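You operate a simulated robot arm through the tools that you are given. There is no shell and no other tool. Be economical: measure what you need, move in short steps, check, and stop when the job is done.

You are at the controls of a simulated robot arm. One attempt, no reset.

Task
Set the controls near the top of the pine table. At the end: the white switch of the alarm clock is switched on; the volume knob of the radio is turned to 2; the band switch of the radio is set to FM; the tune knob of the radio is turned to 94; whatever was shut is shut again. Leave all else as you found it, and nothing knocked over.

It is judged by the outcome, as a careful person would: the job done as asked, and still so three seconds after it is handed in. It fails if anything else is knocked over, pushed out of place, dropped, spilled or broken.

Robot
A 6-joint arm with a two-finger parallel gripper, fixed in place. Base frame: the origin is at the foot of the arm, x ahead of it, y to its left, z up; the work surface is at about z = 0. Readings come in mm, degrees, newtons and seconds.
With the tool pointing down near the work surface it reaches from about 140 to 580 mm from the base axis. Its first joint turns from -66.0 to 66.0 degrees. Payload 2.1 kg.
The TCP is the grasp point between the finger pads, 30 mm short of the fingertips. In the tool frame z runs along the fingers and y along their closing line. The gripper opens to 94 mm. The fingers are 28 mm wide and 10 mm thick; the gripper's body (50 by 96 mm) begins 55 mm behind the TCP.
Orientation is that of the tool frame in the base frame, as a unit quaternion [w, x, y, z]. With the fingers straight down and closing along the base's y, the tool's x points along the base's -x, its y along +y and its z along -z.

Tools
- The arm moves only by the tool move_arm. Its argument "deltas" is a list of rows, each a list of 6 numbers: the shift along the tool's x, y, z in units of 500 mm (1.0 is 500 mm), then the turn, a rotation vector about the tool's x, y, z in units of 120 degrees (1.0 is 120 degrees). In form: [[dx, dy, dz, rx, ry, rz], ...]. A call has 1 to 12 rows; each row is the pose to reach, as a shift and turn from the pose commanded when the call began, along the tool's axes at that moment. "fingers" is the finger opening in mm, from 0 to 94, set as the call begins (left out, the last holds). A call with a number of a shift or a turn outside -1 to 1 is refused whole. A row lasts 0.2 s, in which the tool goes at most 50 mm and 8.6 degrees; a call with a longer step from one row to the next is refused whole, and so is a gripper value outside its range. Where a pose cannot be reached the arm comes as near as it can. A force on the tool above 40 N (or 10 N above the force at the start of the call, whichever is more), or a blocked arm, ends the call early, and 0.2 s more pass. Each finger travels about 72 mm/s and halts on what it meets, pressing with about 39 N; the grip force reading is that of the motor and also rises with nothing between the fingers. The clock runs only during rows and for 0.2 s after the last one: add rows that repeat a pose to give the fingers time. It gives the time, the measured TCP pose, the force on the tool (base axes), the opening and the grip force at its end, in the units of the frame above (readings bear some noise).
- Cameras (640 x 400 px; columns grow to the right, rows downward): "scene" is fixed at [33.7, -353.9, 516.2]; the picture's right is [0.93, -0.37, 0.00], its down [-0.09, -0.23, -0.97] and it looks along [0.36, 0.90, -0.25] (base axes); focal length 281 px, centre (320, 200). "wrist" rides on the gripper at [-37, 0, -58] in the tool frame; the picture's right is [0.00, -1.00, 0.00], its down [0.97, 0.00, -0.24] and it looks along [0.24, 0.00, 0.97] (tool axes); focal length 218 px, centre (320, 200).
- camera(camera): a new picture of that camera. The clock stands still meanwhile.
- measure_at(camera, pixels): for up to 12 pixels [column, row] of the newest picture of that camera ("zoom" is the newest enlarged one), the place [x, y, z] in the base frame of the surface seen there, good to about 2 mm. The clock stands still meanwhile.
- zoom(camera, box): a new picture of the part [left, top, right, bottom] of that camera's present view, enlarged. The clock stands still meanwhile.
- job_done(): hands the job in; it is judged then, once.

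Go step by step. Measure first, check grasps and placings, and put right what went wrong. The budget is 60 turns and 20 pictures, counting those below and the enlarged ones. Unless the task says otherwise, let go and move clear before handing in, and close with one line.

The tools are called after "Call:" by a JSON object that holds its "name" and its "arguments". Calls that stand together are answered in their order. move_arm: Moves the arm, as the interface text tells. Its arguments: {"type":"object","properties":{"deltas":{"type":"array"},"fingers":{"type":"number"}},"required":["deltas"]} The other tools are called the same way: camera (camera) takes a picture; measure_at (camera, pixels) gives the place of the surface under pixels of a picture; zoom (camera, box) takes an enlarged picture of a part of a camera's view; job_done () hands the job in.

At the start:

```text
t: 0.0
ee_pos: [171.7, 159.3, 473.2]
orientation: [0.0, 0.0, 1.0, 0.001]
wrist_force: [0.1, -0.8, 0.7]
opening: 93.8
grip_force: 0.1
```

scene: 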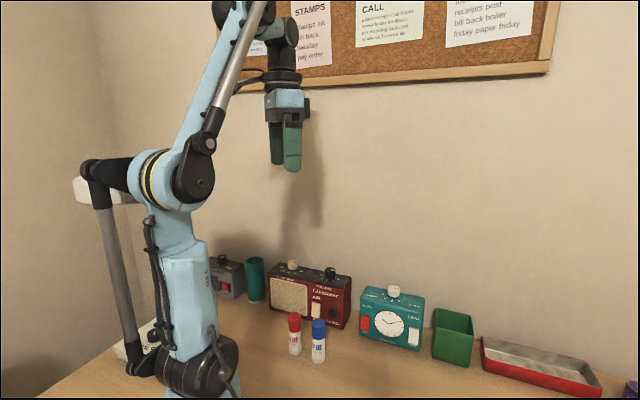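
wrist: 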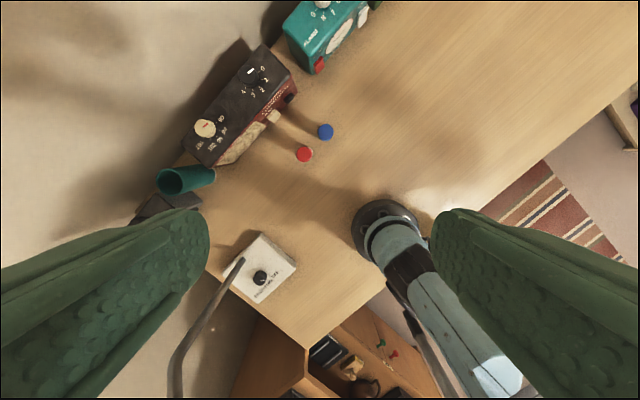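

The radio (dark red, scene ~310,300) and the teal alarm clock (~392,318) stand at the back of the table. I'll zoom in on both to see the controls.

Call:
{"name": "zoom", "arguments": {"camera": "scene", "box": [250, 245, 440, 365]}}

Call:
{"name": "zoom", "arguments": {"camera": "wrist", "box": [170, 0, 390, 190]}}

```text
3.33 times, centred on (345, 305) of scene
```

zoom: 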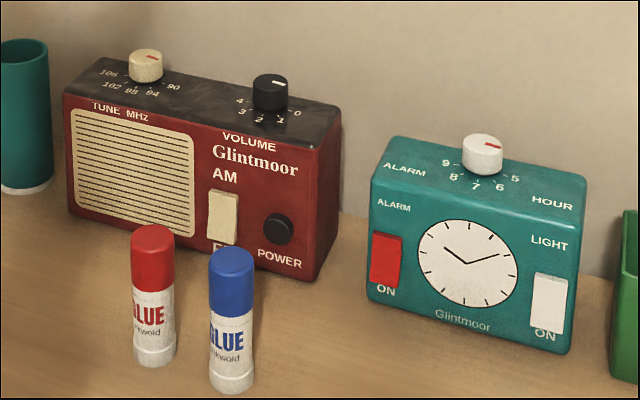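

```text
2.11 times, centred on (280, 95) of wrist
```

zoom: 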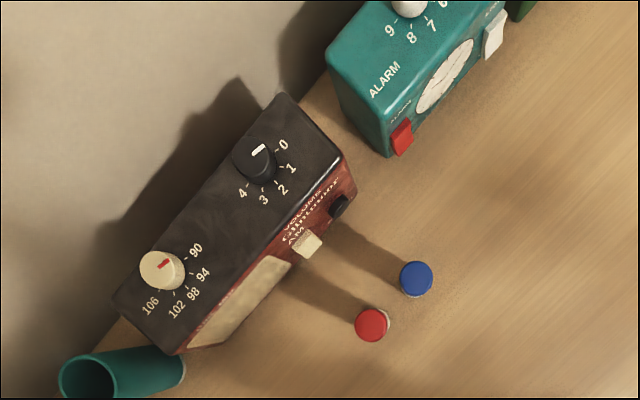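

The volume knob pointer is at 0 and the tune knob at 90. The band switch sits between AM (top) and FM (bottom), and the white LIGHT rocker has ON at its bottom. I'll measure them.

Call:
{"name": "measure_at", "arguments": {"camera": "zoom", "pixels": [[163, 268], [257, 152], [195, 250], [203, 274], [193, 294], [150, 303], [284, 145], [291, 168], [283, 189], [264, 200], [242, 192], [306, 240]]}}

Call:
{"name": "measure_at", "arguments": {"camera": "scene", "pixels": [[316, 304], [316, 309], [316, 314], [414, 328.5], [414, 333], [414, 337], [413, 342], [407, 337], [420, 338], [310, 306], [394, 288], [328, 336]]}}

Call:
{"name": "zoom", "arguments": {"camera": "scene", "box": [300, 290, 350, 325]}}

Call:
{"name": "zoom", "arguments": {"camera": "scene", "box": [355, 310, 430, 357]}}

```text
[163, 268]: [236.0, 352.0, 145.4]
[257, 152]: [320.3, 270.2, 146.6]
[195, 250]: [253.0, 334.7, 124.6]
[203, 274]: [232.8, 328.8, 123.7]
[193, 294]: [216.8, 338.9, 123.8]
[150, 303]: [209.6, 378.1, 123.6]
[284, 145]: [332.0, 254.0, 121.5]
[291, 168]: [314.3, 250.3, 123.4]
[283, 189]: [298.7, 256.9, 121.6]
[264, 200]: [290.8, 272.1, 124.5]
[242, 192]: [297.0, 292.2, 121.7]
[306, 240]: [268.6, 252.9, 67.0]
```

```text
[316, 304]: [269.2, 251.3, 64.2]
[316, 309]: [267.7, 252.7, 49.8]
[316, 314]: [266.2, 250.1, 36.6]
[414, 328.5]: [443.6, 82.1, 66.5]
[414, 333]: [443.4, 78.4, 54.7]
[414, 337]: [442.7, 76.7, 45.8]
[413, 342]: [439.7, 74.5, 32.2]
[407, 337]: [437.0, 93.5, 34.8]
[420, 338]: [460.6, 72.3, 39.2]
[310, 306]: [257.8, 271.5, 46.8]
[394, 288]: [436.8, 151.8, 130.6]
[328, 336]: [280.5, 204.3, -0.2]
```

```text
11.43 times, centred on (325, 308) of scene
```

zoom: 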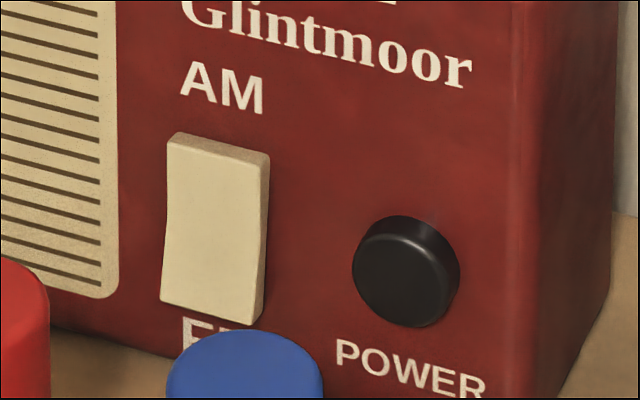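

```text
8.51 times, centred on (392, 334) of scene
```

zoom: 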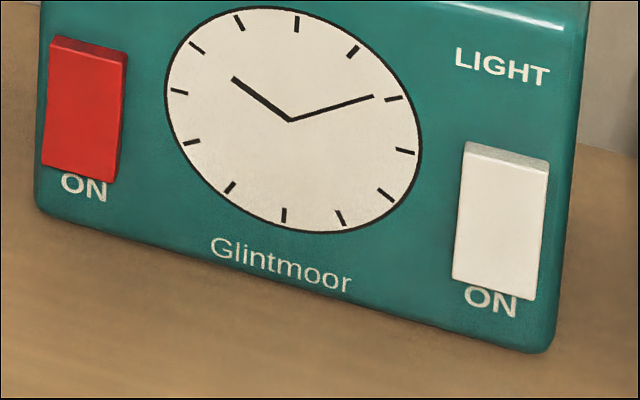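

Both rockers look pressed at the top, so their bottoms stick out and each needs a push at the bottom. I'll measure the surroundings: the sticks, the wall and the edges of the radio and clock.

Call:
{"name": "measure_at", "arguments": {"camera": "scene", "pixels": [[295, 315], [318.4, 322], [295.5, 350], [318.7, 358], [281, 264.5], [349, 279], [343, 288.5], [270, 275], [310, 250], [422, 300.5], [420, 347], [438, 310]]}}

Call:
{"name": "measure_at", "arguments": {"camera": "wrist", "pixels": [[304, 154], [325, 132], [240, 60], [170, 120], [185, 180], [264, 42], [186, 146], [208, 166], [296, 80], [300, 65], [287, 30], [316, 75]]}}

```text
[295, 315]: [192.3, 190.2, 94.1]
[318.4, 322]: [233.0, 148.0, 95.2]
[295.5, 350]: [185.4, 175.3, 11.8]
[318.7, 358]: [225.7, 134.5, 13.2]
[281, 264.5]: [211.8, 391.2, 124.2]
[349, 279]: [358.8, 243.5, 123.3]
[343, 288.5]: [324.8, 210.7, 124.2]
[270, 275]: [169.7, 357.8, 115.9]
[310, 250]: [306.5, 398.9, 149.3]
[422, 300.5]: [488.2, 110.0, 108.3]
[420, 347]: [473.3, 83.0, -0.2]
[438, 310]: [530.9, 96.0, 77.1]
```

```text
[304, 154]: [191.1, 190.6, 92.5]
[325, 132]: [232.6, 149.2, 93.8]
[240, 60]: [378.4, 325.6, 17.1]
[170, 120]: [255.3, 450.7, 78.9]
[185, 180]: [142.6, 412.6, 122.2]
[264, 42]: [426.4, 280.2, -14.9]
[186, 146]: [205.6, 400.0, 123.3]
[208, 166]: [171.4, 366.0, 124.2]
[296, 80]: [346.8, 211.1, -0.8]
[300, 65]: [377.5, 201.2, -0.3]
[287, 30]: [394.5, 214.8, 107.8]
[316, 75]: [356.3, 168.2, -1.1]
```

The wall is about 80 mm behind the knobs and the radio top is at z≈123, facing along (-0.7,-0.7). I'll hover above the radio, aligned with it, for a close look at the dials.

Call:
{"name": "move_arm", "arguments": {"deltas": [[-0.02625, 0.03925, 0.05075, 0, 0, -0.046875], [-0.0525, 0.0785, 0.1015, 0, 0, -0.09375], [-0.07875, 0.11775, 0.15225, 0, 0, -0.140625], [-0.105, 0.157, 0.203, 0, 0, -0.1875], [-0.13125, 0.19625, 0.25375, 0, 0, -0.234375], [-0.1575, 0.2355, 0.3045, 0, 0, -0.28125], [-0.18375, 0.27475, 0.35525, 0, 0, -0.328125], [-0.21, 0.314, 0.406, 0, 0, -0.375], [-0.21, 0.314, 0.406, 0, 0, -0.375]], "fingers": 94}}

Call:
{"name": "zoom", "arguments": {"camera": "wrist", "box": [200, 90, 440, 240]}}

```text
t: 2.0
ee_pos: [278.8, 316.6, 269.0]
orientation: [0.0, -0.384, 0.923, 0.001]
wrist_force: [0.5, 0.0, 0.3]
opening: 94.0
grip_force: 0.0
```

```text
2.67 times, centred on (320, 165) of wrist
```

zoom: 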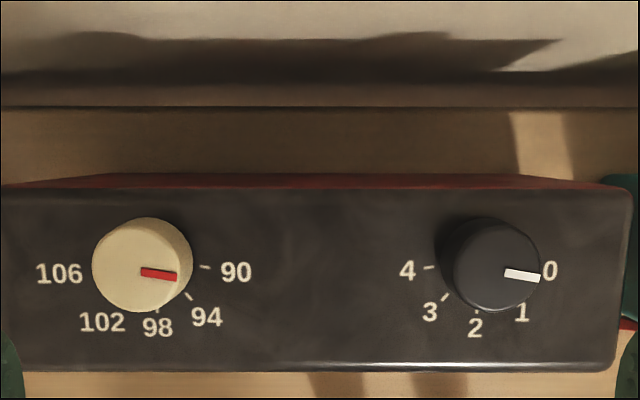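

Pointers are at 90 and 0; the ticks lie about 40° apart, with the middle one straight to the front. I'll measure the knob tops and ticks precisely.

Call:
{"name": "measure_at", "arguments": {"camera": "zoom", "pixels": [[141, 267], [98, 267], [182, 267], [141, 225], [141, 307], [496, 266], [458, 266], [536, 262], [496, 228], [496, 306], [206, 267], [190, 297]]}}

Call:
{"name": "measure_at", "arguments": {"camera": "zoom", "pixels": [[157, 311], [477, 312], [445, 297], [428, 267], [143, 271], [176, 276], [507, 272], [538, 279]]}}

```text
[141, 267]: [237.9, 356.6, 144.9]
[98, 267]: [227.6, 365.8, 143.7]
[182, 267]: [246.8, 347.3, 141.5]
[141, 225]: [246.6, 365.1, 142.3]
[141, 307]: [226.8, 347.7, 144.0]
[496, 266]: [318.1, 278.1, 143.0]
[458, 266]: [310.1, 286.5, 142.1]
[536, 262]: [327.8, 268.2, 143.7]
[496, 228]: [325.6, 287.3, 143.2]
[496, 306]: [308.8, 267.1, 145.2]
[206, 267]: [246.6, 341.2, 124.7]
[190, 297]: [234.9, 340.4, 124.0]
```

```text
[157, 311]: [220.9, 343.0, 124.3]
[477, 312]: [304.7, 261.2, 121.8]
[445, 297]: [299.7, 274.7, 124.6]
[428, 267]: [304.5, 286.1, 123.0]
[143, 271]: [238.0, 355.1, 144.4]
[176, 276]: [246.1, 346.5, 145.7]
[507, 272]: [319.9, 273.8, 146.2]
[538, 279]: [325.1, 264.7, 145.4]
```

Tune knob centre is (237, 356.5) and volume (318, 277), tops at z≈145. I'll move over the tune knob with the yaw offset and descend around it.

Call:
{"name": "move_arm", "arguments": {"deltas": [[0, 0.038, 0.03, 0, 0, -0.055], [0.001, 0.076, 0.08, 0, 0, -0.11], [0.0014, 0.1146, 0.13, 0, 0, -0.1667], [0.0014, 0.1146, 0.16, 0, 0, -0.1667], [0.0014, 0.1146, 0.19, 0, 0, -0.1667], [0.0014, 0.1146, 0.205, 0, 0, -0.1667], [0.0014, 0.1146, 0.22, 0, 0, -0.1667], [0.0014, 0.1146, 0.22, 0, 0, -0.1667]], "fingers": 60}}

```text
t: 3.8
ee_pos: [233.5, 355.0, 160.2]
orientation: [0.0, -0.538, 0.843, 0.0]
wrist_force: [-0.4, 0.4, 0.1]
opening: 59.9
grip_force: 0.1
```

I'm in place around the tune knob. A small centring correction, then close.

Call:
{"name": "move_arm", "arguments": {"deltas": [[-0.003, -0.002, 0, 0, 0, 0], [-0.003, -0.002, 0, 0, 0, 0], [-0.003, -0.002, 0, 0, 0, 0], [-0.003, -0.002, 0, 0, 0, 0]], "fingers": 20}}

```text
t: 4.8
ee_pos: [236.0, 356.7, 160.0]
orientation: [0.001, -0.538, 0.843, 0.0]
wrist_force: [5.1, -3.0, 3.6]
opening: 28.8
grip_force: 39.0
```

Gripped at 28.8 mm. Turning 40° clockwise, seen from above.

Call:
{"name": "move_arm", "arguments": {"deltas": [[0.001, -0.002, 0, 0, 0, 0.0556], [0.001, -0.002, 0, 0, 0, 0.1111], [0.001, -0.002, 0, 0, 0, 0.1667], [0.001, -0.002, 0, 0, 0, 0.2222], [0.001, -0.002, 0, 0, 0, 0.2778], [0.001, -0.002, 0, 0, 0, 0.3333], [0.001, -0.002, 0, 0, 0, 0.3333], [0.001, -0.002, 0, 0, 0, 0.3333]]}}

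```text
t: 6.6
ee_pos: [236.3, 356.1, 160.3]
orientation: [0.0, -0.217, 0.976, 0.0]
wrist_force: [1.1, -0.9, 0.4]
opening: 28.6
grip_force: 38.9
```

Turned. Opening, rising and returning to the hover to check.

Call:
{"name": "move_arm", "arguments": {"deltas": [[0, 0, 0, 0, 0, 0], [0, 0, 0, 0, 0, 0], [0, 0, -0.04, 0, 0, 0], [0, 0, -0.1, 0, 0, 0], [-0.013, -0.036, -0.14, 0, 0, -0.055], [-0.027, -0.072, -0.18, 0, 0, -0.11], [-0.0404, -0.107, -0.22, 0, 0, -0.1667], [-0.0404, -0.107, -0.22, 0, 0, -0.1667]], "fingers": 80}}

Call:
{"name": "zoom", "arguments": {"camera": "wrist", "box": [200, 90, 440, 240]}}

```text
t: 8.4
ee_pos: [276.5, 316.6, 269.9]
orientation: [-0.001, -0.384, 0.924, 0.0]
wrist_force: [0.0, -0.2, 0.3]
opening: 79.9
grip_force: 0.1
```

```text
2.67 times, centred on (320, 165) of wrist
```

zoom: 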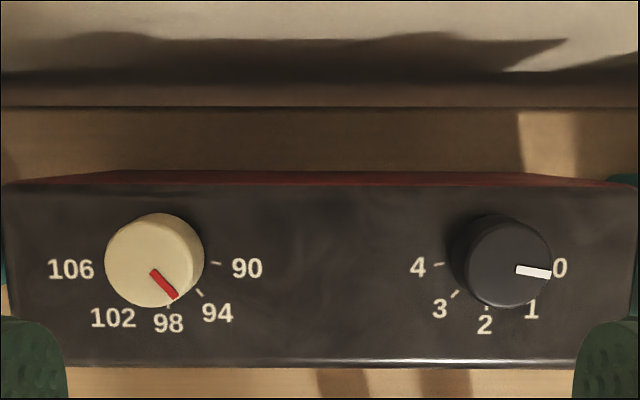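

The tune pointer now lines up with the 94 tick (pointer ~47°, tick ~47° in the zoom). Next is the volume knob, starting at yaw 85°.

Call:
{"name": "move_arm", "arguments": {"deltas": [[0, -0.024, 0.03, 0, 0, -0.066], [-0.001, -0.048, 0.06, 0, 0, -0.133], [-0.002, -0.072, 0.09, 0, 0, -0.2], [-0.0032, -0.096, 0.12, 0, 0, -0.267], [-0.0032, -0.1142, 0.14, 0, 0, -0.3333], [-0.0032, -0.1142, 0.165, 0, 0, -0.3333], [-0.0032, -0.1142, 0.185, 0, 0, -0.3333], [-0.0032, -0.1142, 0.205, 0, 0, -0.3333], [-0.0032, -0.1142, 0.22, 0, 0, -0.3333], [-0.0032, -0.1142, 0.22, 0, 0, -0.3333]], "fingers": 60}}

```text
t: 10.6
ee_pos: [319.1, 276.9, 162.2]
orientation: [-0.001, -0.676, 0.737, 0.001]
wrist_force: [0.8, 0.2, 0.2]
opening: 59.8
grip_force: 0.1
```

Positioned over the volume knob at (318, 277). Closing.

Call:
{"name": "move_arm", "arguments": {"deltas": [[0, 0, 0.002, 0, 0, 0], [0, 0, 0.002, 0, 0, 0], [0, 0, 0.002, 0, 0, 0], [0, 0, 0.002, 0, 0, 0]], "fingers": 20}}

```text
t: 11.6
ee_pos: [319.7, 278.7, 160.4]
orientation: [-0.001, -0.676, 0.737, 0.001]
wrist_force: [-6.6, 1.4, 8.0]
opening: 28.3
grip_force: 38.9
```

Gripped at 28.3 mm. Turning 80° clockwise.

Call:
{"name": "move_arm", "arguments": {"deltas": [[0, 0.002, -0.001, 0, 0, 0.0667], [0, 0.002, -0.001, 0, 0, 0.1333], [0, 0.002, -0.001, 0, 0, 0.2], [0, 0.002, -0.001, 0, 0, 0.2667], [0, 0.002, -0.001, 0, 0, 0.3333], [0, 0.002, -0.001, 0, 0, 0.4], [0, 0.002, -0.001, 0, 0, 0.4667], [0, 0.002, -0.001, 0, 0, 0.5333], [0, 0.002, -0.001, 0, 0, 0.6], [0, 0.002, -0.001, 0, 0, 0.6667], [0, 0.002, -0.001, 0, 0, 0.6667]]}}

```text
t: 14.0
ee_pos: [319.6, 276.6, 159.7]
orientation: [0.001, -0.043, 0.999, -0.002]
wrist_force: [17.0, -10.4, 30.4]
opening: 28.2
grip_force: 39.4
```

The turn is complete, but there's a strain force (30 N up). I'll release and rise to the hover, then check.

Call:
{"name": "move_arm", "arguments": {"deltas": [[0, 0, 0, 0, 0, 0], [0, 0, 0, 0, 0, 0], [0, 0, -0.04, 0, 0, 0], [0, 0, -0.1, 0, 0, 0], [0.016, 0.016, -0.13, 0, 0, -0.066], [0.032, 0.032, -0.15, 0, 0, -0.133], [0.048, 0.048, -0.18, 0, 0, -0.2], [0.064, 0.064, -0.2, 0, 0, -0.267], [0.0774, 0.0845, -0.22, 0, 0, -0.3333], [0.0774, 0.0845, -0.22, 0, 0, -0.3333]], "fingers": 80}}

Call:
{"name": "zoom", "arguments": {"camera": "wrist", "box": [200, 90, 440, 240]}}

```text
t: 16.2
ee_pos: [275.9, 317.0, 268.7]
orientation: [0.0, -0.383, 0.924, -0.001]
wrist_force: [-0.4, -0.6, -0.2]
opening: 80.0
grip_force: 0.1
```

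```text
2.67 times, centred on (320, 165) of wrist
```

zoom: 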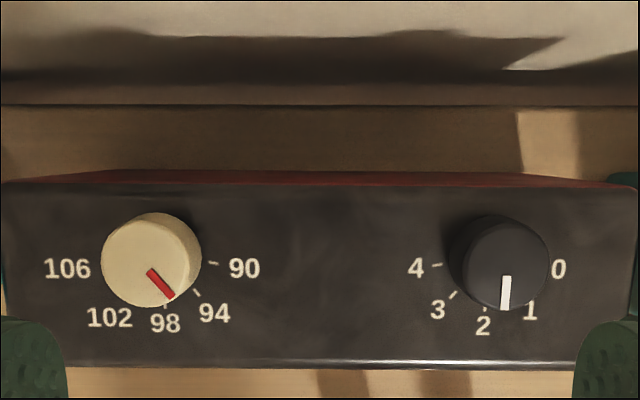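

The volume pointer is straight at 2 (column ~505, allowing for perspective) and the radio hasn't shifted. For the band rocker I'll close the fingers, tilt 22° and stop above the gap between the radio and the sticks.

Call:
{"name": "move_arm", "arguments": {"deltas": [[0.05, -0.025, 0, 0, 0, 0], [0.1, -0.05, 0, 0, -0.06, 0], [0.14, -0.07, 0, 0, -0.12, 0], [0.1704, -0.0802, 0.04, 0, -0.1833, 0], [0.1704, -0.0802, 0.12, 0, -0.1833, 0], [0.1704, -0.0802, 0.2, 0, -0.1833, 0], [0.1704, -0.0802, 0.239, 0, -0.1833, 0], [0.1704, -0.0802, 0.239, 0, -0.1833, 0], [0.1704, -0.0802, 0.239, 0, -0.1833, 0]], "fingers": 0}}

Call:
{"name": "camera", "arguments": {"camera": "wrist"}}

```text
t: 18.2
ee_pos: [245.9, 229.1, 150.1]
orientation: [0.176, -0.376, 0.907, 0.073]
wrist_force: [0.6, -0.5, 0.1]
opening: 0.0
grip_force: 33.4
```

```text
10 pictures are left
```

wrist: 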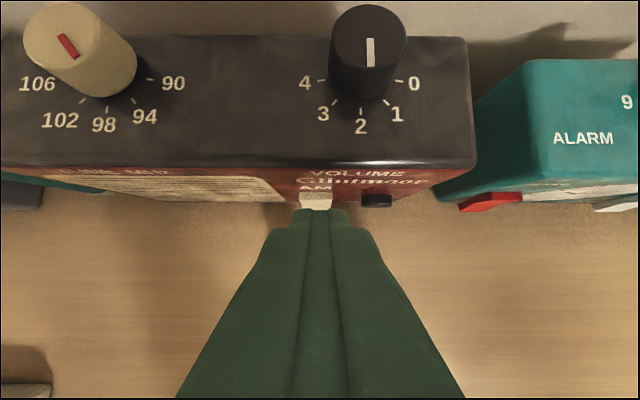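

The finger tip (col ~319) is aligned with the band switch (col ~316), and the volume reads 2. Descending vertically in front of the rocker.

Call:
{"name": "move_arm", "arguments": {"deltas": [[0.0186, 0, 0.0445, 0, 0, 0], [0.0372, 0, 0.089, 0, 0, 0], [0.0557, 0, 0.1335, 0, 0, 0], [0.0743, 0, 0.178, 0, 0, 0], [0.0743, 0, 0.178, 0, 0, 0]]}}

Call:
{"name": "zoom", "arguments": {"camera": "scene", "box": [260, 265, 370, 345]}}

```text
t: 19.4
ee_pos: [242.3, 230.1, 53.9]
orientation: [0.176, -0.376, 0.907, 0.073]
wrist_force: [-0.1, -0.3, 0.5]
opening: 0.4
grip_force: 32.7
```

```text
5.00 times, centred on (315, 305) of scene
```

zoom: 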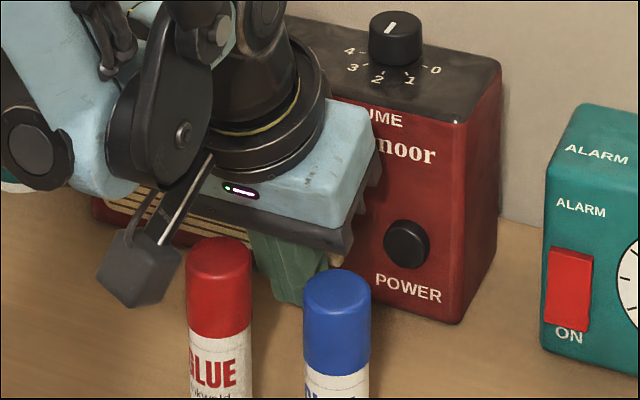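

The sticks are clear of the gripper. Pushing gently toward the radio face.

Call:
{"name": "move_arm", "arguments": {"deltas": [[-0.0037, 0, 0.0015, 0, 0, 0], [-0.0074, 0, 0.003, 0, 0, 0], [-0.0111, 0, 0.0045, 0, 0, 0], [-0.0148, 0, 0.006, 0, 0, 0], [-0.0167, 0, 0.0068, 0, 0, 0]]}}

```text
t: 20.6
ee_pos: [248.8, 234.6, 53.1]
orientation: [0.176, -0.376, 0.907, 0.072]
wrist_force: [-0.5, 0.7, -0.3]
opening: 0.0
grip_force: 33.2
```

No contact yet (corner at about n=366). Continuing in 1 mm steps.

Call:
{"name": "move_arm", "arguments": {"deltas": [[-0.00185, 0, 0.00075, 0, 0, 0], [-0.0037, 0, 0.0015, 0, 0, 0], [-0.00556, 0, 0.00225, 0, 0, 0], [-0.0074, 0, 0.003, 0, 0, 0]]}}

```text
t: 21.6
ee_pos: [252.0, 236.2, 53.7]
orientation: [0.175, -0.376, 0.907, 0.073]
wrist_force: [-1.8, -3.0, -1.5]
opening: 0.0
grip_force: 32.8
```

Light contact (~3.5 N). Pushing further.

Call:
{"name": "move_arm", "arguments": {"deltas": [[-0.00185, 0, 0.00075, 0, 0, 0], [-0.0037, 0, 0.0015, 0, 0, 0], [-0.00556, 0, 0.00225, 0, 0, 0]]}}

```text
t: 22.4
ee_pos: [253.4, 237.3, 54.4]
orientation: [0.177, -0.375, 0.907, 0.073]
wrist_force: [-2.1, -1.7, -1.3]
opening: 0.0
grip_force: 33.0
```

Force stays low at ~3 N, so the rocker is moving. Two more millimetres.

Call:
{"name": "move_arm", "arguments": {"deltas": [[-0.00185, 0, 0.00075, 0, 0, 0], [-0.0037, 0, 0.0015, 0, 0, 0]]}}

```text
t: 23.0
ee_pos: [255.6, 239.6, 54.0]
orientation: [0.176, -0.376, 0.907, 0.073]
wrist_force: [-1.7, -4.7, 0.8]
opening: 0.1
grip_force: 32.8
```

The corner is now about level with the radio face (n≈374). Backing off and rising to check.

Call:
{"name": "move_arm", "arguments": {"deltas": [[0.013, 0, -0.005, 0, 0, 0], [0.026, 0, -0.0105, 0, 0, 0], [0.007, 0, -0.057, 0, 0, 0], [-0.012, 0, -0.103, 0, 0, 0], [-0.03, 0, -0.15, 0, 0, 0], [-0.049, 0, -0.196, 0, 0, 0], [-0.049, 0, -0.25, 0, 0, 0], [-0.049, 0, -0.32, 0, 0, 0]]}}

Call:
{"name": "zoom", "arguments": {"camera": "scene", "box": [260, 265, 370, 345]}}

```text
t: 24.8
ee_pos: [229.4, 209.9, 209.5]
orientation: [0.176, -0.375, 0.907, 0.073]
wrist_force: [-0.1, -0.2, 0.4]
opening: 0.0
grip_force: 33.2
```

```text
5.00 times, centred on (315, 305) of scene
```

zoom: 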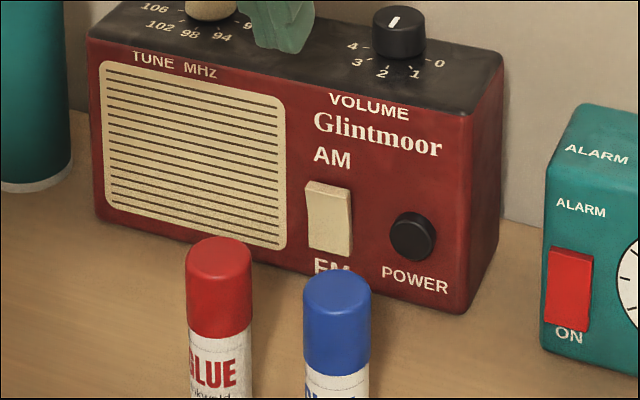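

The rocker now looks tipped toward FM, but the radio may have slid a little (POWER button went from zoom 407,243 to 412,236). Measuring to see by how much.

Call:
{"name": "measure_at", "arguments": {"camera": "zoom", "pixels": [[295, 206], [460, 118], [120, 60], [399, 14], [411, 232], [330, 190], [330, 215], [330, 235], [330, 248], [460, 300], [100, 200], [295, 230]]}}

Call:
{"name": "measure_at", "arguments": {"camera": "scene", "pixels": [[310, 306], [349, 279], [343, 288.5], [270, 275]]}}

```text
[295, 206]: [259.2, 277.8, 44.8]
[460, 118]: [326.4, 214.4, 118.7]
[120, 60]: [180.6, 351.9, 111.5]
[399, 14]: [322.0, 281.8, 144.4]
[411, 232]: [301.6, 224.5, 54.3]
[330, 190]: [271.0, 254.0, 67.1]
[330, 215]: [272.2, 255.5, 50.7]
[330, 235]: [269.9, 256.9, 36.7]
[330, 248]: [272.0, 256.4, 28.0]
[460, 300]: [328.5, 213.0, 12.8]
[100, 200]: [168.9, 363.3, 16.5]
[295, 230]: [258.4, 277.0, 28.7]
```

```text
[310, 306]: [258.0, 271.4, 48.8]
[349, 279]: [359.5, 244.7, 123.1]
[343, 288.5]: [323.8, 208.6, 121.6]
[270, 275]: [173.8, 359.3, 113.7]
```

The radio slid about 4 mm toward the wall, while the rocker did flip to FM (its top now protrudes more than its bottom). I'll put the radio back by gripping it across its depth (~50 mm). First, hover to measure precisely.

Call:
{"name": "move_arm", "arguments": {"deltas": [[-0.06, 0.02, -0.03, 0, 0, 0], [-0.12, 0.04, -0.0306, 0, 0.06, 0], [-0.18, 0.06, -0.0306, 0, 0.12, 0], [-0.2473, 0.0848, -0.0306, 0, 0.1833, 0], [-0.2473, 0.0848, -0.0306, 0, 0.1833, 0], [-0.2473, 0.0848, -0.0306, 0, 0.1833, 0]], "fingers": 80}}

Call:
{"name": "zoom", "arguments": {"camera": "wrist", "box": [200, 90, 440, 240]}}

```text
t: 26.2
ee_pos: [278.1, 319.2, 272.6]
orientation: [0.001, -0.383, 0.924, 0.0]
wrist_force: [-0.3, -0.2, 0.6]
opening: 80.0
grip_force: 0.1
```

```text
2.67 times, centred on (320, 165) of wrist
```

zoom: 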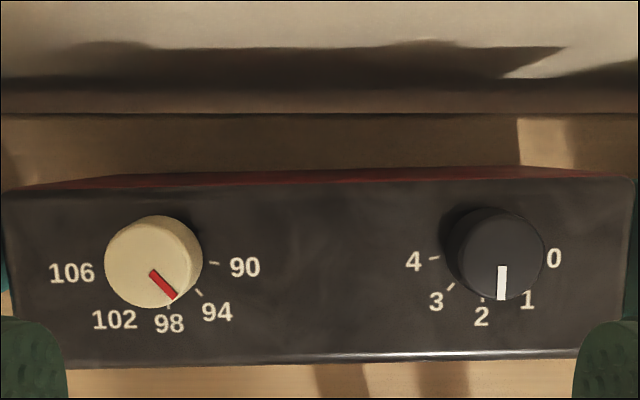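

Compared with the earlier hover, the radio slid ~4–5 mm and rotated ~1.3° (label rows tilt 267→262). Measuring its front and back edges and its knobs now.

Call:
{"name": "measure_at", "arguments": {"camera": "zoom", "pixels": [[150, 188], [300, 182], [500, 178], [150, 360], [300, 356], [500, 350], [150, 258], [495, 253], [20, 260], [625, 260], [320, 193], [320, 345]]}}

```text
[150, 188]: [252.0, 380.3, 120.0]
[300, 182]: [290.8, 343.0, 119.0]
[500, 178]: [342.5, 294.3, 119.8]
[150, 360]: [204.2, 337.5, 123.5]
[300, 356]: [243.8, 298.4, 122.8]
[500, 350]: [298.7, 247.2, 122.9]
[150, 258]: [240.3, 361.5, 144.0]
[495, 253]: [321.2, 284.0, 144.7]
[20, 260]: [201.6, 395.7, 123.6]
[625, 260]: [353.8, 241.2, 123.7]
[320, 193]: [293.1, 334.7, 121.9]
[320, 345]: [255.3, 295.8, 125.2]
```

The radio needs to go back ~4.7 mm at mid-length and turn back ~1.5°. I'll rotate the gripper 90° so it closes across the radio's depth, centred on the original centre line.

Call:
{"name": "move_arm", "arguments": {"deltas": [[0.003, 0, 0, 0, 0, 0.068], [0.006, 0, 0, 0, 0, 0.136], [0.01, 0, 0, 0, 0, 0.204], [0.013, 0, 0, 0, 0, 0.272], [0.016, 0, 0, 0, 0, 0.34], [0.019, 0, 0, 0, 0, 0.408], [0.022, 0, 0, 0, 0, 0.476], [0.025, -0.002, 0, 0, 0, 0.544], [0.025, -0.002, 0, 0, 0, 0.612], [0.025, -0.002, 0, 0, 0, 0.68], [0.025, -0.002, 0, 0, 0, 0.75], [0.025, -0.002, 0, 0, 0, 0.75]], "fingers": 94}}

```text
t: 28.8
ee_pos: [267.7, 310.9, 271.9]
orientation: [0.001, 0.383, 0.924, -0.001]
wrist_force: [-0.8, -0.6, 0.0]
opening: 93.9
grip_force: 0.1
```

Orientation reached. I'll descend centred on the radio's present position (n≈414.5) with clearance on both sides.

Call:
{"name": "move_arm", "arguments": {"deltas": [[0, 0.01, 0.05, 0, 0, 0], [0, 0.01, 0.12, 0, 0, 0], [0, 0.01, 0.18, 0, 0, 0], [0, 0.01, 0.21, 0, 0, 0], [0, 0.01, 0.24, 0, 0, 0], [0, 0.01, 0.27, 0, 0, 0], [0, 0.01, 0.3, 0, 0, 0], [0, 0.01, 0.3, 0, 0, 0]], "fingers": 94}}

Call:
{"name": "camera", "arguments": {"camera": "wrist"}}

```text
t: 30.6
ee_pos: [272.9, 314.7, 118.9]
orientation: [-0.001, 0.384, 0.924, 0.0]
wrist_force: [-1.1, -0.7, -0.1]
opening: 94.1
grip_force: 0.1
```

```text
6 pictures are left
```

wrist: 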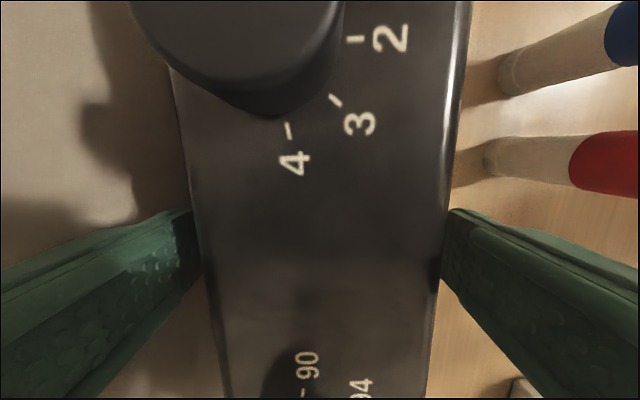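

The fingers straddle the radio cleanly. Closing to grip.

Call:
{"name": "move_arm", "arguments": {"deltas": [[0, 0, 0, 0, 0, 0], [0, 0, 0, 0, 0, 0], [0, 0, 0, 0, 0, 0]], "fingers": 60}}

```text
t: 31.4
ee_pos: [273.2, 313.8, 119.6]
orientation: [0.0, 0.383, 0.924, 0.001]
wrist_force: [-0.2, -0.5, -0.5]
opening: 74.5
grip_force: 38.7
```

Gripped at 74.5 mm with little side force. Sliding the radio 3.5 mm back toward its original place.

Call:
{"name": "move_arm", "arguments": {"deltas": [[0, -0.0035, 0, 0, 0, 0], [0, -0.007, 0, 0, 0, 0], [0, -0.007, 0, 0, 0, 0], [0, -0.007, 0, 0, 0, 0]]}}

Call:
{"name": "move_arm", "arguments": {"deltas": [[0, 0, 0, 0, 0, 0], [0, 0, 0, 0, 0, 0], [0, 0, -0.04, 0, 0, 0], [0, 0, -0.1, 0, 0, 0], [0, 0, -0.18, 0, 0, 0], [0, 0, -0.26, 0, 0, 0], [0, 0, -0.3, 0, 0, 0]], "fingers": 94}}

```text
t: 32.4
ee_pos: [271.2, 312.1, 120.8]
orientation: [0.0, 0.383, 0.924, 0.0]
wrist_force: [0.7, -0.1, 0.1]
opening: 74.6
grip_force: 38.9
```

```text
t: 34.0
ee_pos: [270.8, 313.2, 271.4]
orientation: [0.0, 0.382, 0.924, 0.0]
wrist_force: [-0.5, -0.2, -0.7]
opening: 94.2
grip_force: 0.0
```

Released and clear. Now turning back to yaw 45° and moving across to in front of the alarm clock, staying high.

Call:
{"name": "move_arm", "arguments": {"deltas": [[-0.048, -0.0136, 0, 0, 0, -0.0625], [-0.096, -0.0271, 0, 0, 0, -0.125], [-0.1439, -0.0407, 0, 0, 0, -0.1875], [-0.1919, -0.0542, 0, 0, 0, -0.25], [-0.2398, -0.0678, 0, 0, 0, -0.3125], [-0.2878, -0.0813, 0, 0, 0, -0.375], [-0.3358, -0.0949, 0, 0, 0, -0.4375], [-0.3837, -0.1084, 0, 0, 0, -0.5], [-0.4317, -0.122, 0.02, 0, 0, -0.5625], [-0.4797, -0.1355, 0.05, 0, 0, -0.625], [-0.5276, -0.1491, 0.08, 0, 0, -0.6875], [-0.5756, -0.1626, 0.1, 0, 0, -0.75]], "fingers": 20}}

Call:
{"name": "move_arm", "arguments": {"deltas": [[0, 0, 0, 0, -0.06, 0], [0, 0, 0, 0, -0.12, 0], [0, 0, 0, 0, -0.1833, 0], [0, 0, 0, 0, -0.1833, 0]], "fingers": 0}}

Call:
{"name": "zoom", "arguments": {"camera": "scene", "box": [250, 245, 440, 365]}}

Call:
{"name": "camera", "arguments": {"camera": "wrist"}}

```text
t: 36.6
ee_pos: [413.5, 50.9, 220.5]
orientation: [0.0, -0.383, 0.924, 0.0]
wrist_force: [0.8, 0.4, -0.1]
opening: 19.6
grip_force: 0.1
```

```text
t: 37.6
ee_pos: [415.7, 50.6, 221.4]
orientation: [0.176, -0.375, 0.907, 0.073]
wrist_force: [-0.1, -0.5, 0.7]
opening: 0.2
grip_force: 33.4
```

```text
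3.33 times, centred on (345, 305) of scene
```

zoom: 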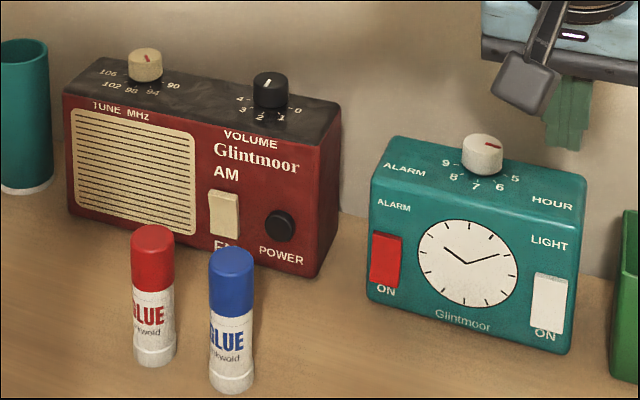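

```text
4 pictures are left
```

wrist: 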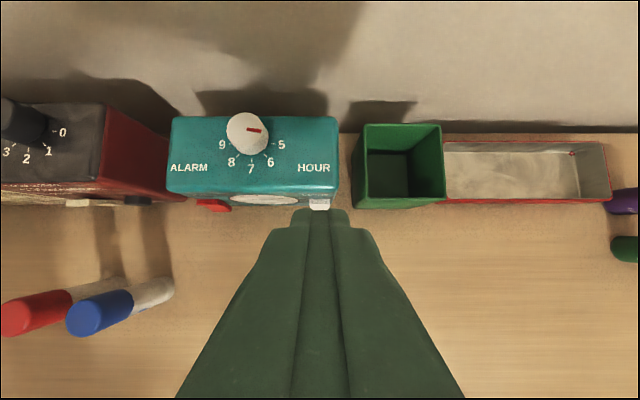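

The radio is back within ~1 mm of its starting picture, with FM, 94 and 2 set. The finger (col 319) is lined up with the white switch (col 318). Descending in front of it.

Call:
{"name": "move_arm", "arguments": {"deltas": [[0.02, 0, 0.0521, 0, 0, 0], [0.04, 0, 0.1042, 0, 0, 0], [0.06, 0, 0.1563, 0, 0, 0], [0.08, 0, 0.2085, 0, 0, 0], [0.1, 0, 0.2606, 0, 0, 0], [0.12, 0, 0.3127, 0, 0, 0], [0.12, 0, 0.3127, 0, 0, 0]]}}

```text
t: 39.2
ee_pos: [419.2, 54.0, 52.8]
orientation: [0.177, -0.376, 0.907, 0.073]
wrist_force: [0.3, 0.1, 0.3]
opening: 0.0
grip_force: 32.8
```

Now in front of the switch. Advancing slowly to contact.

Call:
{"name": "move_arm", "arguments": {"deltas": [[-0.0037, 0, 0.0015, 0, 0, 0], [-0.0074, 0, 0.003, 0, 0, 0], [-0.0093, 0, 0.0038, 0, 0, 0]]}}

Call:
{"name": "move_arm", "arguments": {"deltas": [[-0.00185, 0, 0.00075, 0, 0, 0]]}}

Call:
{"name": "move_arm", "arguments": {"deltas": [[-0.00185, 0, 0.00075, 0, 0, 0]]}}

```text
t: 40.0
ee_pos: [421.8, 58.0, 53.6]
orientation: [0.176, -0.376, 0.907, 0.073]
wrist_force: [0.6, 0.3, 1.1]
opening: 0.0
grip_force: 32.6
```

```text
t: 40.4
ee_pos: [421.4, 57.9, 53.3]
orientation: [0.176, -0.376, 0.907, 0.073]
wrist_force: [0.1, -0.3, 0.1]
opening: 0.0
grip_force: 33.3
```

```text
t: 40.8
ee_pos: [422.7, 57.8, 52.6]
orientation: [0.176, -0.376, 0.907, 0.072]
wrist_force: [-0.1, -0.2, 0.1]
opening: 0.0
grip_force: 33.0
```

Still free. Continuing in 1 mm steps, slightly downward so as not to slide the clock.

Call:
{"name": "move_arm", "arguments": {"deltas": [[-0.0016, 0, 0.0013, 0, 0, 0]]}}

Call:
{"name": "move_arm", "arguments": {"deltas": [[-0.0016, 0, 0.0013, 0, 0, 0]]}}

Call:
{"name": "move_arm", "arguments": {"deltas": [[-0.0016, 0, 0.0013, 0, 0, 0]]}}

```text
t: 41.2
ee_pos: [423.7, 59.1, 53.4]
orientation: [0.176, -0.375, 0.907, 0.073]
wrist_force: [-0.4, -0.2, 0.6]
opening: 0.0
grip_force: 32.9
```

```text
t: 41.6
ee_pos: [424.2, 58.8, 52.9]
orientation: [0.177, -0.375, 0.907, 0.073]
wrist_force: [-0.1, -0.6, 0.5]
opening: 0.0
grip_force: 33.1
```

```text
t: 42.0
ee_pos: [423.4, 59.6, 52.8]
orientation: [0.176, -0.376, 0.907, 0.073]
wrist_force: [-0.4, -0.8, -0.1]
opening: 0.0
grip_force: 33.5
```

Call:
{"name": "move_arm", "arguments": {"deltas": [[-0.0016, 0, 0.0013, 0, 0, 0]]}}

Call:
{"name": "move_arm", "arguments": {"deltas": [[-0.0016, 0, 0.0013, 0, 0, 0]]}}

```text
t: 42.4
ee_pos: [426.5, 60.2, 53.4]
orientation: [0.176, -0.375, 0.907, 0.073]
wrist_force: [0.4, -0.3, -0.1]
opening: 0.0
grip_force: 32.7
```

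```text
t: 42.8
ee_pos: [426.5, 61.6, 51.9]
orientation: [0.176, -0.376, 0.907, 0.073]
wrist_force: [-0.7, -1.3, 0.9]
opening: 0.0
grip_force: 33.1
```

First hint of contact (~1.5 N). Two more small steps.

Call:
{"name": "move_arm", "arguments": {"deltas": [[-0.0016, 0, 0.0013, 0, 0, 0]]}}

Call:
{"name": "move_arm", "arguments": {"deltas": [[-0.0016, 0, 0.0013, 0, 0, 0]]}}

```text
t: 43.2
ee_pos: [427.4, 62.5, 51.9]
orientation: [0.177, -0.376, 0.907, 0.073]
wrist_force: [0.1, -1.3, 0.6]
opening: 0.0
grip_force: 33.0
```

```text
t: 43.6
ee_pos: [427.2, 62.7, 52.5]
orientation: [0.176, -0.375, 0.907, 0.073]
wrist_force: [-1.4, -1.6, -0.1]
opening: 0.1
grip_force: 32.7
```

Call:
{"name": "move_arm", "arguments": {"deltas": [[-0.0016, 0, 0.0013, 0, 0, 0]]}}

Call:
{"name": "move_arm", "arguments": {"deltas": [[-0.0016, 0, 0.0013, 0, 0, 0]]}}

```text
t: 44.0
ee_pos: [427.7, 63.1, 51.1]
orientation: [0.176, -0.376, 0.907, 0.073]
wrist_force: [-1.0, -0.9, 0.0]
opening: 0.0
grip_force: 33.0
```

```text
t: 44.4
ee_pos: [428.7, 65.8, 51.6]
orientation: [0.176, -0.375, 0.907, 0.073]
wrist_force: [-1.2, -0.5, -0.2]
opening: 0.0
grip_force: 32.7
```

Force peaked at ~2 N and then fell, which suggests the rocker flipped. Backing off and up to look.

Call:
{"name": "move_arm", "arguments": {"deltas": [[0.013, 0, -0.005, 0, 0, 0], [0.026, 0, -0.0105, 0, 0, 0], [0.007, 0, -0.057, 0, 0, 0], [-0.012, 0, -0.103, 0, 0, 0], [-0.03, 0, -0.15, 0, 0, 0], [-0.049, 0, -0.196, 0, 0, 0], [-0.068, 0, -0.242, 0, 0, 0], [-0.087, 0, -0.29, 0, 0, 0], [-0.106, 0, -0.336, 0, 0, 0]]}}

Call:
{"name": "zoom", "arguments": {"camera": "scene", "box": [355, 310, 430, 357]}}

```text
t: 46.4
ee_pos: [420.4, 57.4, 225.7]
orientation: [0.177, -0.376, 0.907, 0.074]
wrist_force: [0.4, 0.1, 0.7]
opening: 0.2
grip_force: 33.0
```

```text
8.51 times, centred on (392, 334) of scene
```

zoom: 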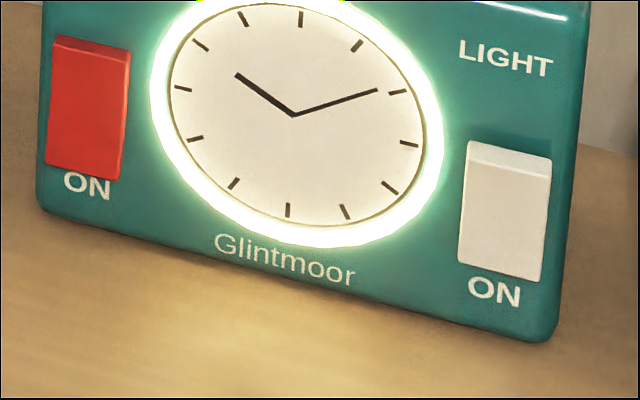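

The clock's face is lit, so the light is on. The clock's right side seems to have slipped back a few mm, so I'll measure.

Call:
{"name": "measure_at", "arguments": {"camera": "zoom", "pixels": [[447, 225], [558, 234], [145, 200], [60, 190], [570, 60], [540, 320], [505, 158], [505, 200], [505, 265], [50, 60]]}}

Call:
{"name": "zoom", "arguments": {"camera": "wrist", "box": [140, 90, 460, 290]}}

```text
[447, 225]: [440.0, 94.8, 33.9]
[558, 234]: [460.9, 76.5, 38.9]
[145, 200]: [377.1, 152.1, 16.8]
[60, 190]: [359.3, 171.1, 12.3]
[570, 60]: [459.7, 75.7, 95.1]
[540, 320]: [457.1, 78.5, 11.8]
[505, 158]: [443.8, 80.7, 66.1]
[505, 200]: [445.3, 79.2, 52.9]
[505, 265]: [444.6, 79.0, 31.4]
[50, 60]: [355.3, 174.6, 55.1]
```

```text
2.00 times, centred on (300, 190) of wrist
```

zoom: 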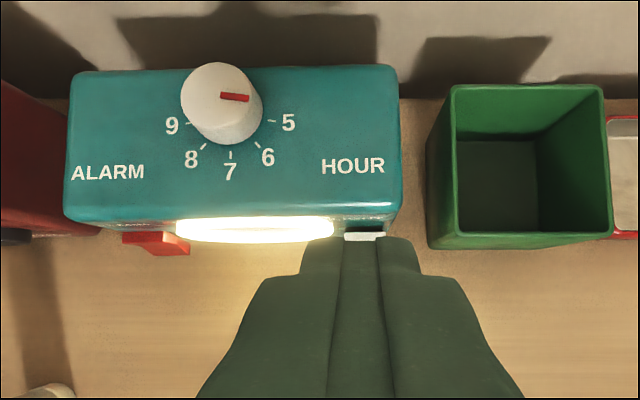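

The light is on, and the clock is rotated ~1.7° with its right side ~3 mm back. I'll square it up the same way as the radio, so first I need its back edge and knob.

Call:
{"name": "measure_at", "arguments": {"camera": "zoom", "pixels": [[100, 74], [150, 74], [300, 70], [385, 70], [100, 210], [150, 212], [340, 206], [385, 203], [215, 90], [72, 140], [396, 140], [230, 200]]}}

```text
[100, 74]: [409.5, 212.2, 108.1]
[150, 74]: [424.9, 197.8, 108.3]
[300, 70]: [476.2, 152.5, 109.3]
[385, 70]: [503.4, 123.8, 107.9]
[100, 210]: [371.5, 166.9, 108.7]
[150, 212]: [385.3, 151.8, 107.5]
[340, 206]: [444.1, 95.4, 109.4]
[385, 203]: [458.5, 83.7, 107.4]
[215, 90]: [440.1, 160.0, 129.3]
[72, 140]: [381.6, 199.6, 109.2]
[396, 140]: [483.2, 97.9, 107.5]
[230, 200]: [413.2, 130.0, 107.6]
```

The clock's depth runs from n≈375 to ≈443, with its original centre near n≈408. I'll go over its right half (clear of the HOUR knob), rotate the gripper 90° and open it.

Call:
{"name": "move_arm", "arguments": {"deltas": [[-0.02, 0.01, -0.03, 0, 0, 0], [-0.06, 0.02, -0.02, 0, 0.06, 0], [-0.11, 0.03, -0.01, 0, 0.12, 0], [-0.1529, 0.0434, -0.003, 0, 0.1833, 0], [-0.1529, 0.0434, -0.003, 0, 0.1833, 0]], "fingers": 94}}

Call:
{"name": "move_arm", "arguments": {"deltas": [[0, 0, 0, 0, 0, 0.068], [0, 0, 0, 0, 0, 0.136], [0, 0, 0, 0, 0, 0.204], [0, 0, 0, 0, 0, 0.272], [0, 0, 0, 0, 0, 0.34], [0, 0, 0, 0, 0, 0.408], [0, 0, 0, 0, 0, 0.476], [0, 0, 0, 0, 0, 0.544], [0, 0, 0, 0, 0, 0.612], [0, 0, 0, 0, 0, 0.68], [0, 0, 0, 0, 0, 0.75], [0, 0, 0, 0, 0, 0.75]]}}

Call:
{"name": "move_arm", "arguments": {"deltas": [[0, 0, 0, 0, 0, 0]]}}

```text
t: 47.6
ee_pos: [452.5, 120.5, 255.2]
orientation: [-0.001, -0.383, 0.924, -0.001]
wrist_force: [-0.3, 0.3, -0.7]
opening: 94.1
grip_force: 0.0
```

```text
t: 50.2
ee_pos: [453.2, 119.5, 257.1]
orientation: [0.0, 0.384, 0.923, -0.001]
wrist_force: [0.2, 0.4, 0.9]
opening: 94.0
grip_force: 0.0
```

```text
t: 50.6
ee_pos: [453.4, 118.3, 256.0]
orientation: [0.0, 0.383, 0.924, 0.001]
wrist_force: [0.5, -0.3, -0.3]
opening: 93.8
grip_force: 0.1
```

Averaged readings put me at n≈404.8, so I need +3.4 mm. Descending around the clock.

Call:
{"name": "move_arm", "arguments": {"deltas": [[0, 0.0068, 0.06, 0, 0, 0], [0, 0.0068, 0.12, 0, 0, 0], [0, 0.0068, 0.17, 0, 0, 0], [0, 0.0068, 0.2, 0, 0, 0], [0, 0.0068, 0.225, 0, 0, 0], [0, 0.0068, 0.25, 0, 0, 0], [0, 0.0068, 0.276, 0, 0, 0], [0, 0.0068, 0.276, 0, 0, 0]]}}

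Call:
{"name": "move_arm", "arguments": {"deltas": [[0, 0, 0, 0, 0, 0]]}}

```text
t: 52.4
ee_pos: [457.0, 123.0, 118.4]
orientation: [-0.001, 0.382, 0.924, 0.001]
wrist_force: [0.2, 0.5, -0.3]
opening: 94.1
grip_force: 0.0
```

```text
t: 52.8
ee_pos: [456.6, 122.6, 119.5]
orientation: [0.0, 0.383, 0.924, 0.0]
wrist_force: [0.3, 0.1, 1.0]
opening: 94.2
grip_force: 0.0
```

At n≈409.8 with no contact. A 1 mm correction, then close to square the clock.

Call:
{"name": "move_arm", "arguments": {"deltas": [[0, -0.002, 0, 0, 0, 0], [0, -0.002, 0, 0, 0, 0], [0, -0.002, 0, 0, 0, 0], [0, -0.002, 0, 0, 0, 0]], "fingers": 55}}

```text
t: 53.8
ee_pos: [457.0, 121.9, 118.5]
orientation: [0.0, 0.383, 0.924, -0.001]
wrist_force: [1.3, 1.8, 2.8]
opening: 69.6
grip_force: 39.3
```

Gripped at 69.6 mm, which puts the front face at n≈374.5, within about 1 mm of the original. Releasing and rising.

Call:
{"name": "move_arm", "arguments": {"deltas": [[0, 0.001, 0, 0, 0, 0], [0, 0.001, 0, 0, 0, 0], [0, 0, -0.04, 0, 0, 0], [0, 0, -0.1, 0, 0, 0], [0, 0, -0.18, 0, 0, 0], [0, 0, -0.26, 0, 0, 0], [0, 0, -0.34, 0, 0, 0], [0, 0, -0.42, 0, 0, 0], [0, 0, -0.42, 0, 0, 0]], "fingers": 94}}

Call:
{"name": "zoom", "arguments": {"camera": "scene", "box": [250, 245, 440, 365]}}

```text
t: 55.8
ee_pos: [454.5, 120.4, 327.7]
orientation: [-0.001, 0.383, 0.924, 0.001]
wrist_force: [0.8, -0.3, 0.0]
opening: 94.2
grip_force: 0.1
```

```text
3.33 times, centred on (345, 305) of scene
```

zoom: 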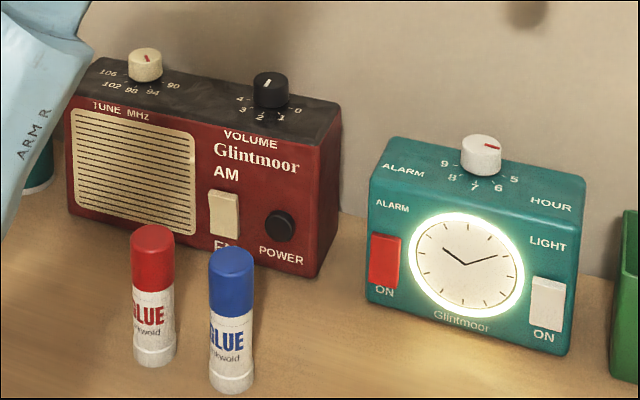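

The last picture shows the clock lit and back at its starting outline, the radio in place at FM, 94 and 2, and the glue sticks untouched. The gripper is open and clear, so I'm handing in.

Call:
{"name": "job_done", "arguments": {}}

```text
The job is handed in.
```

The alarm clock's white switch is on, and the radio is set to volume 2, FM and 94. Pushing the two switches slid the radio about 5 mm and the clock about 3 mm; I moved both back to within about 1 mm. I opened nothing, so nothing needed shutting, and nothing was knocked over.
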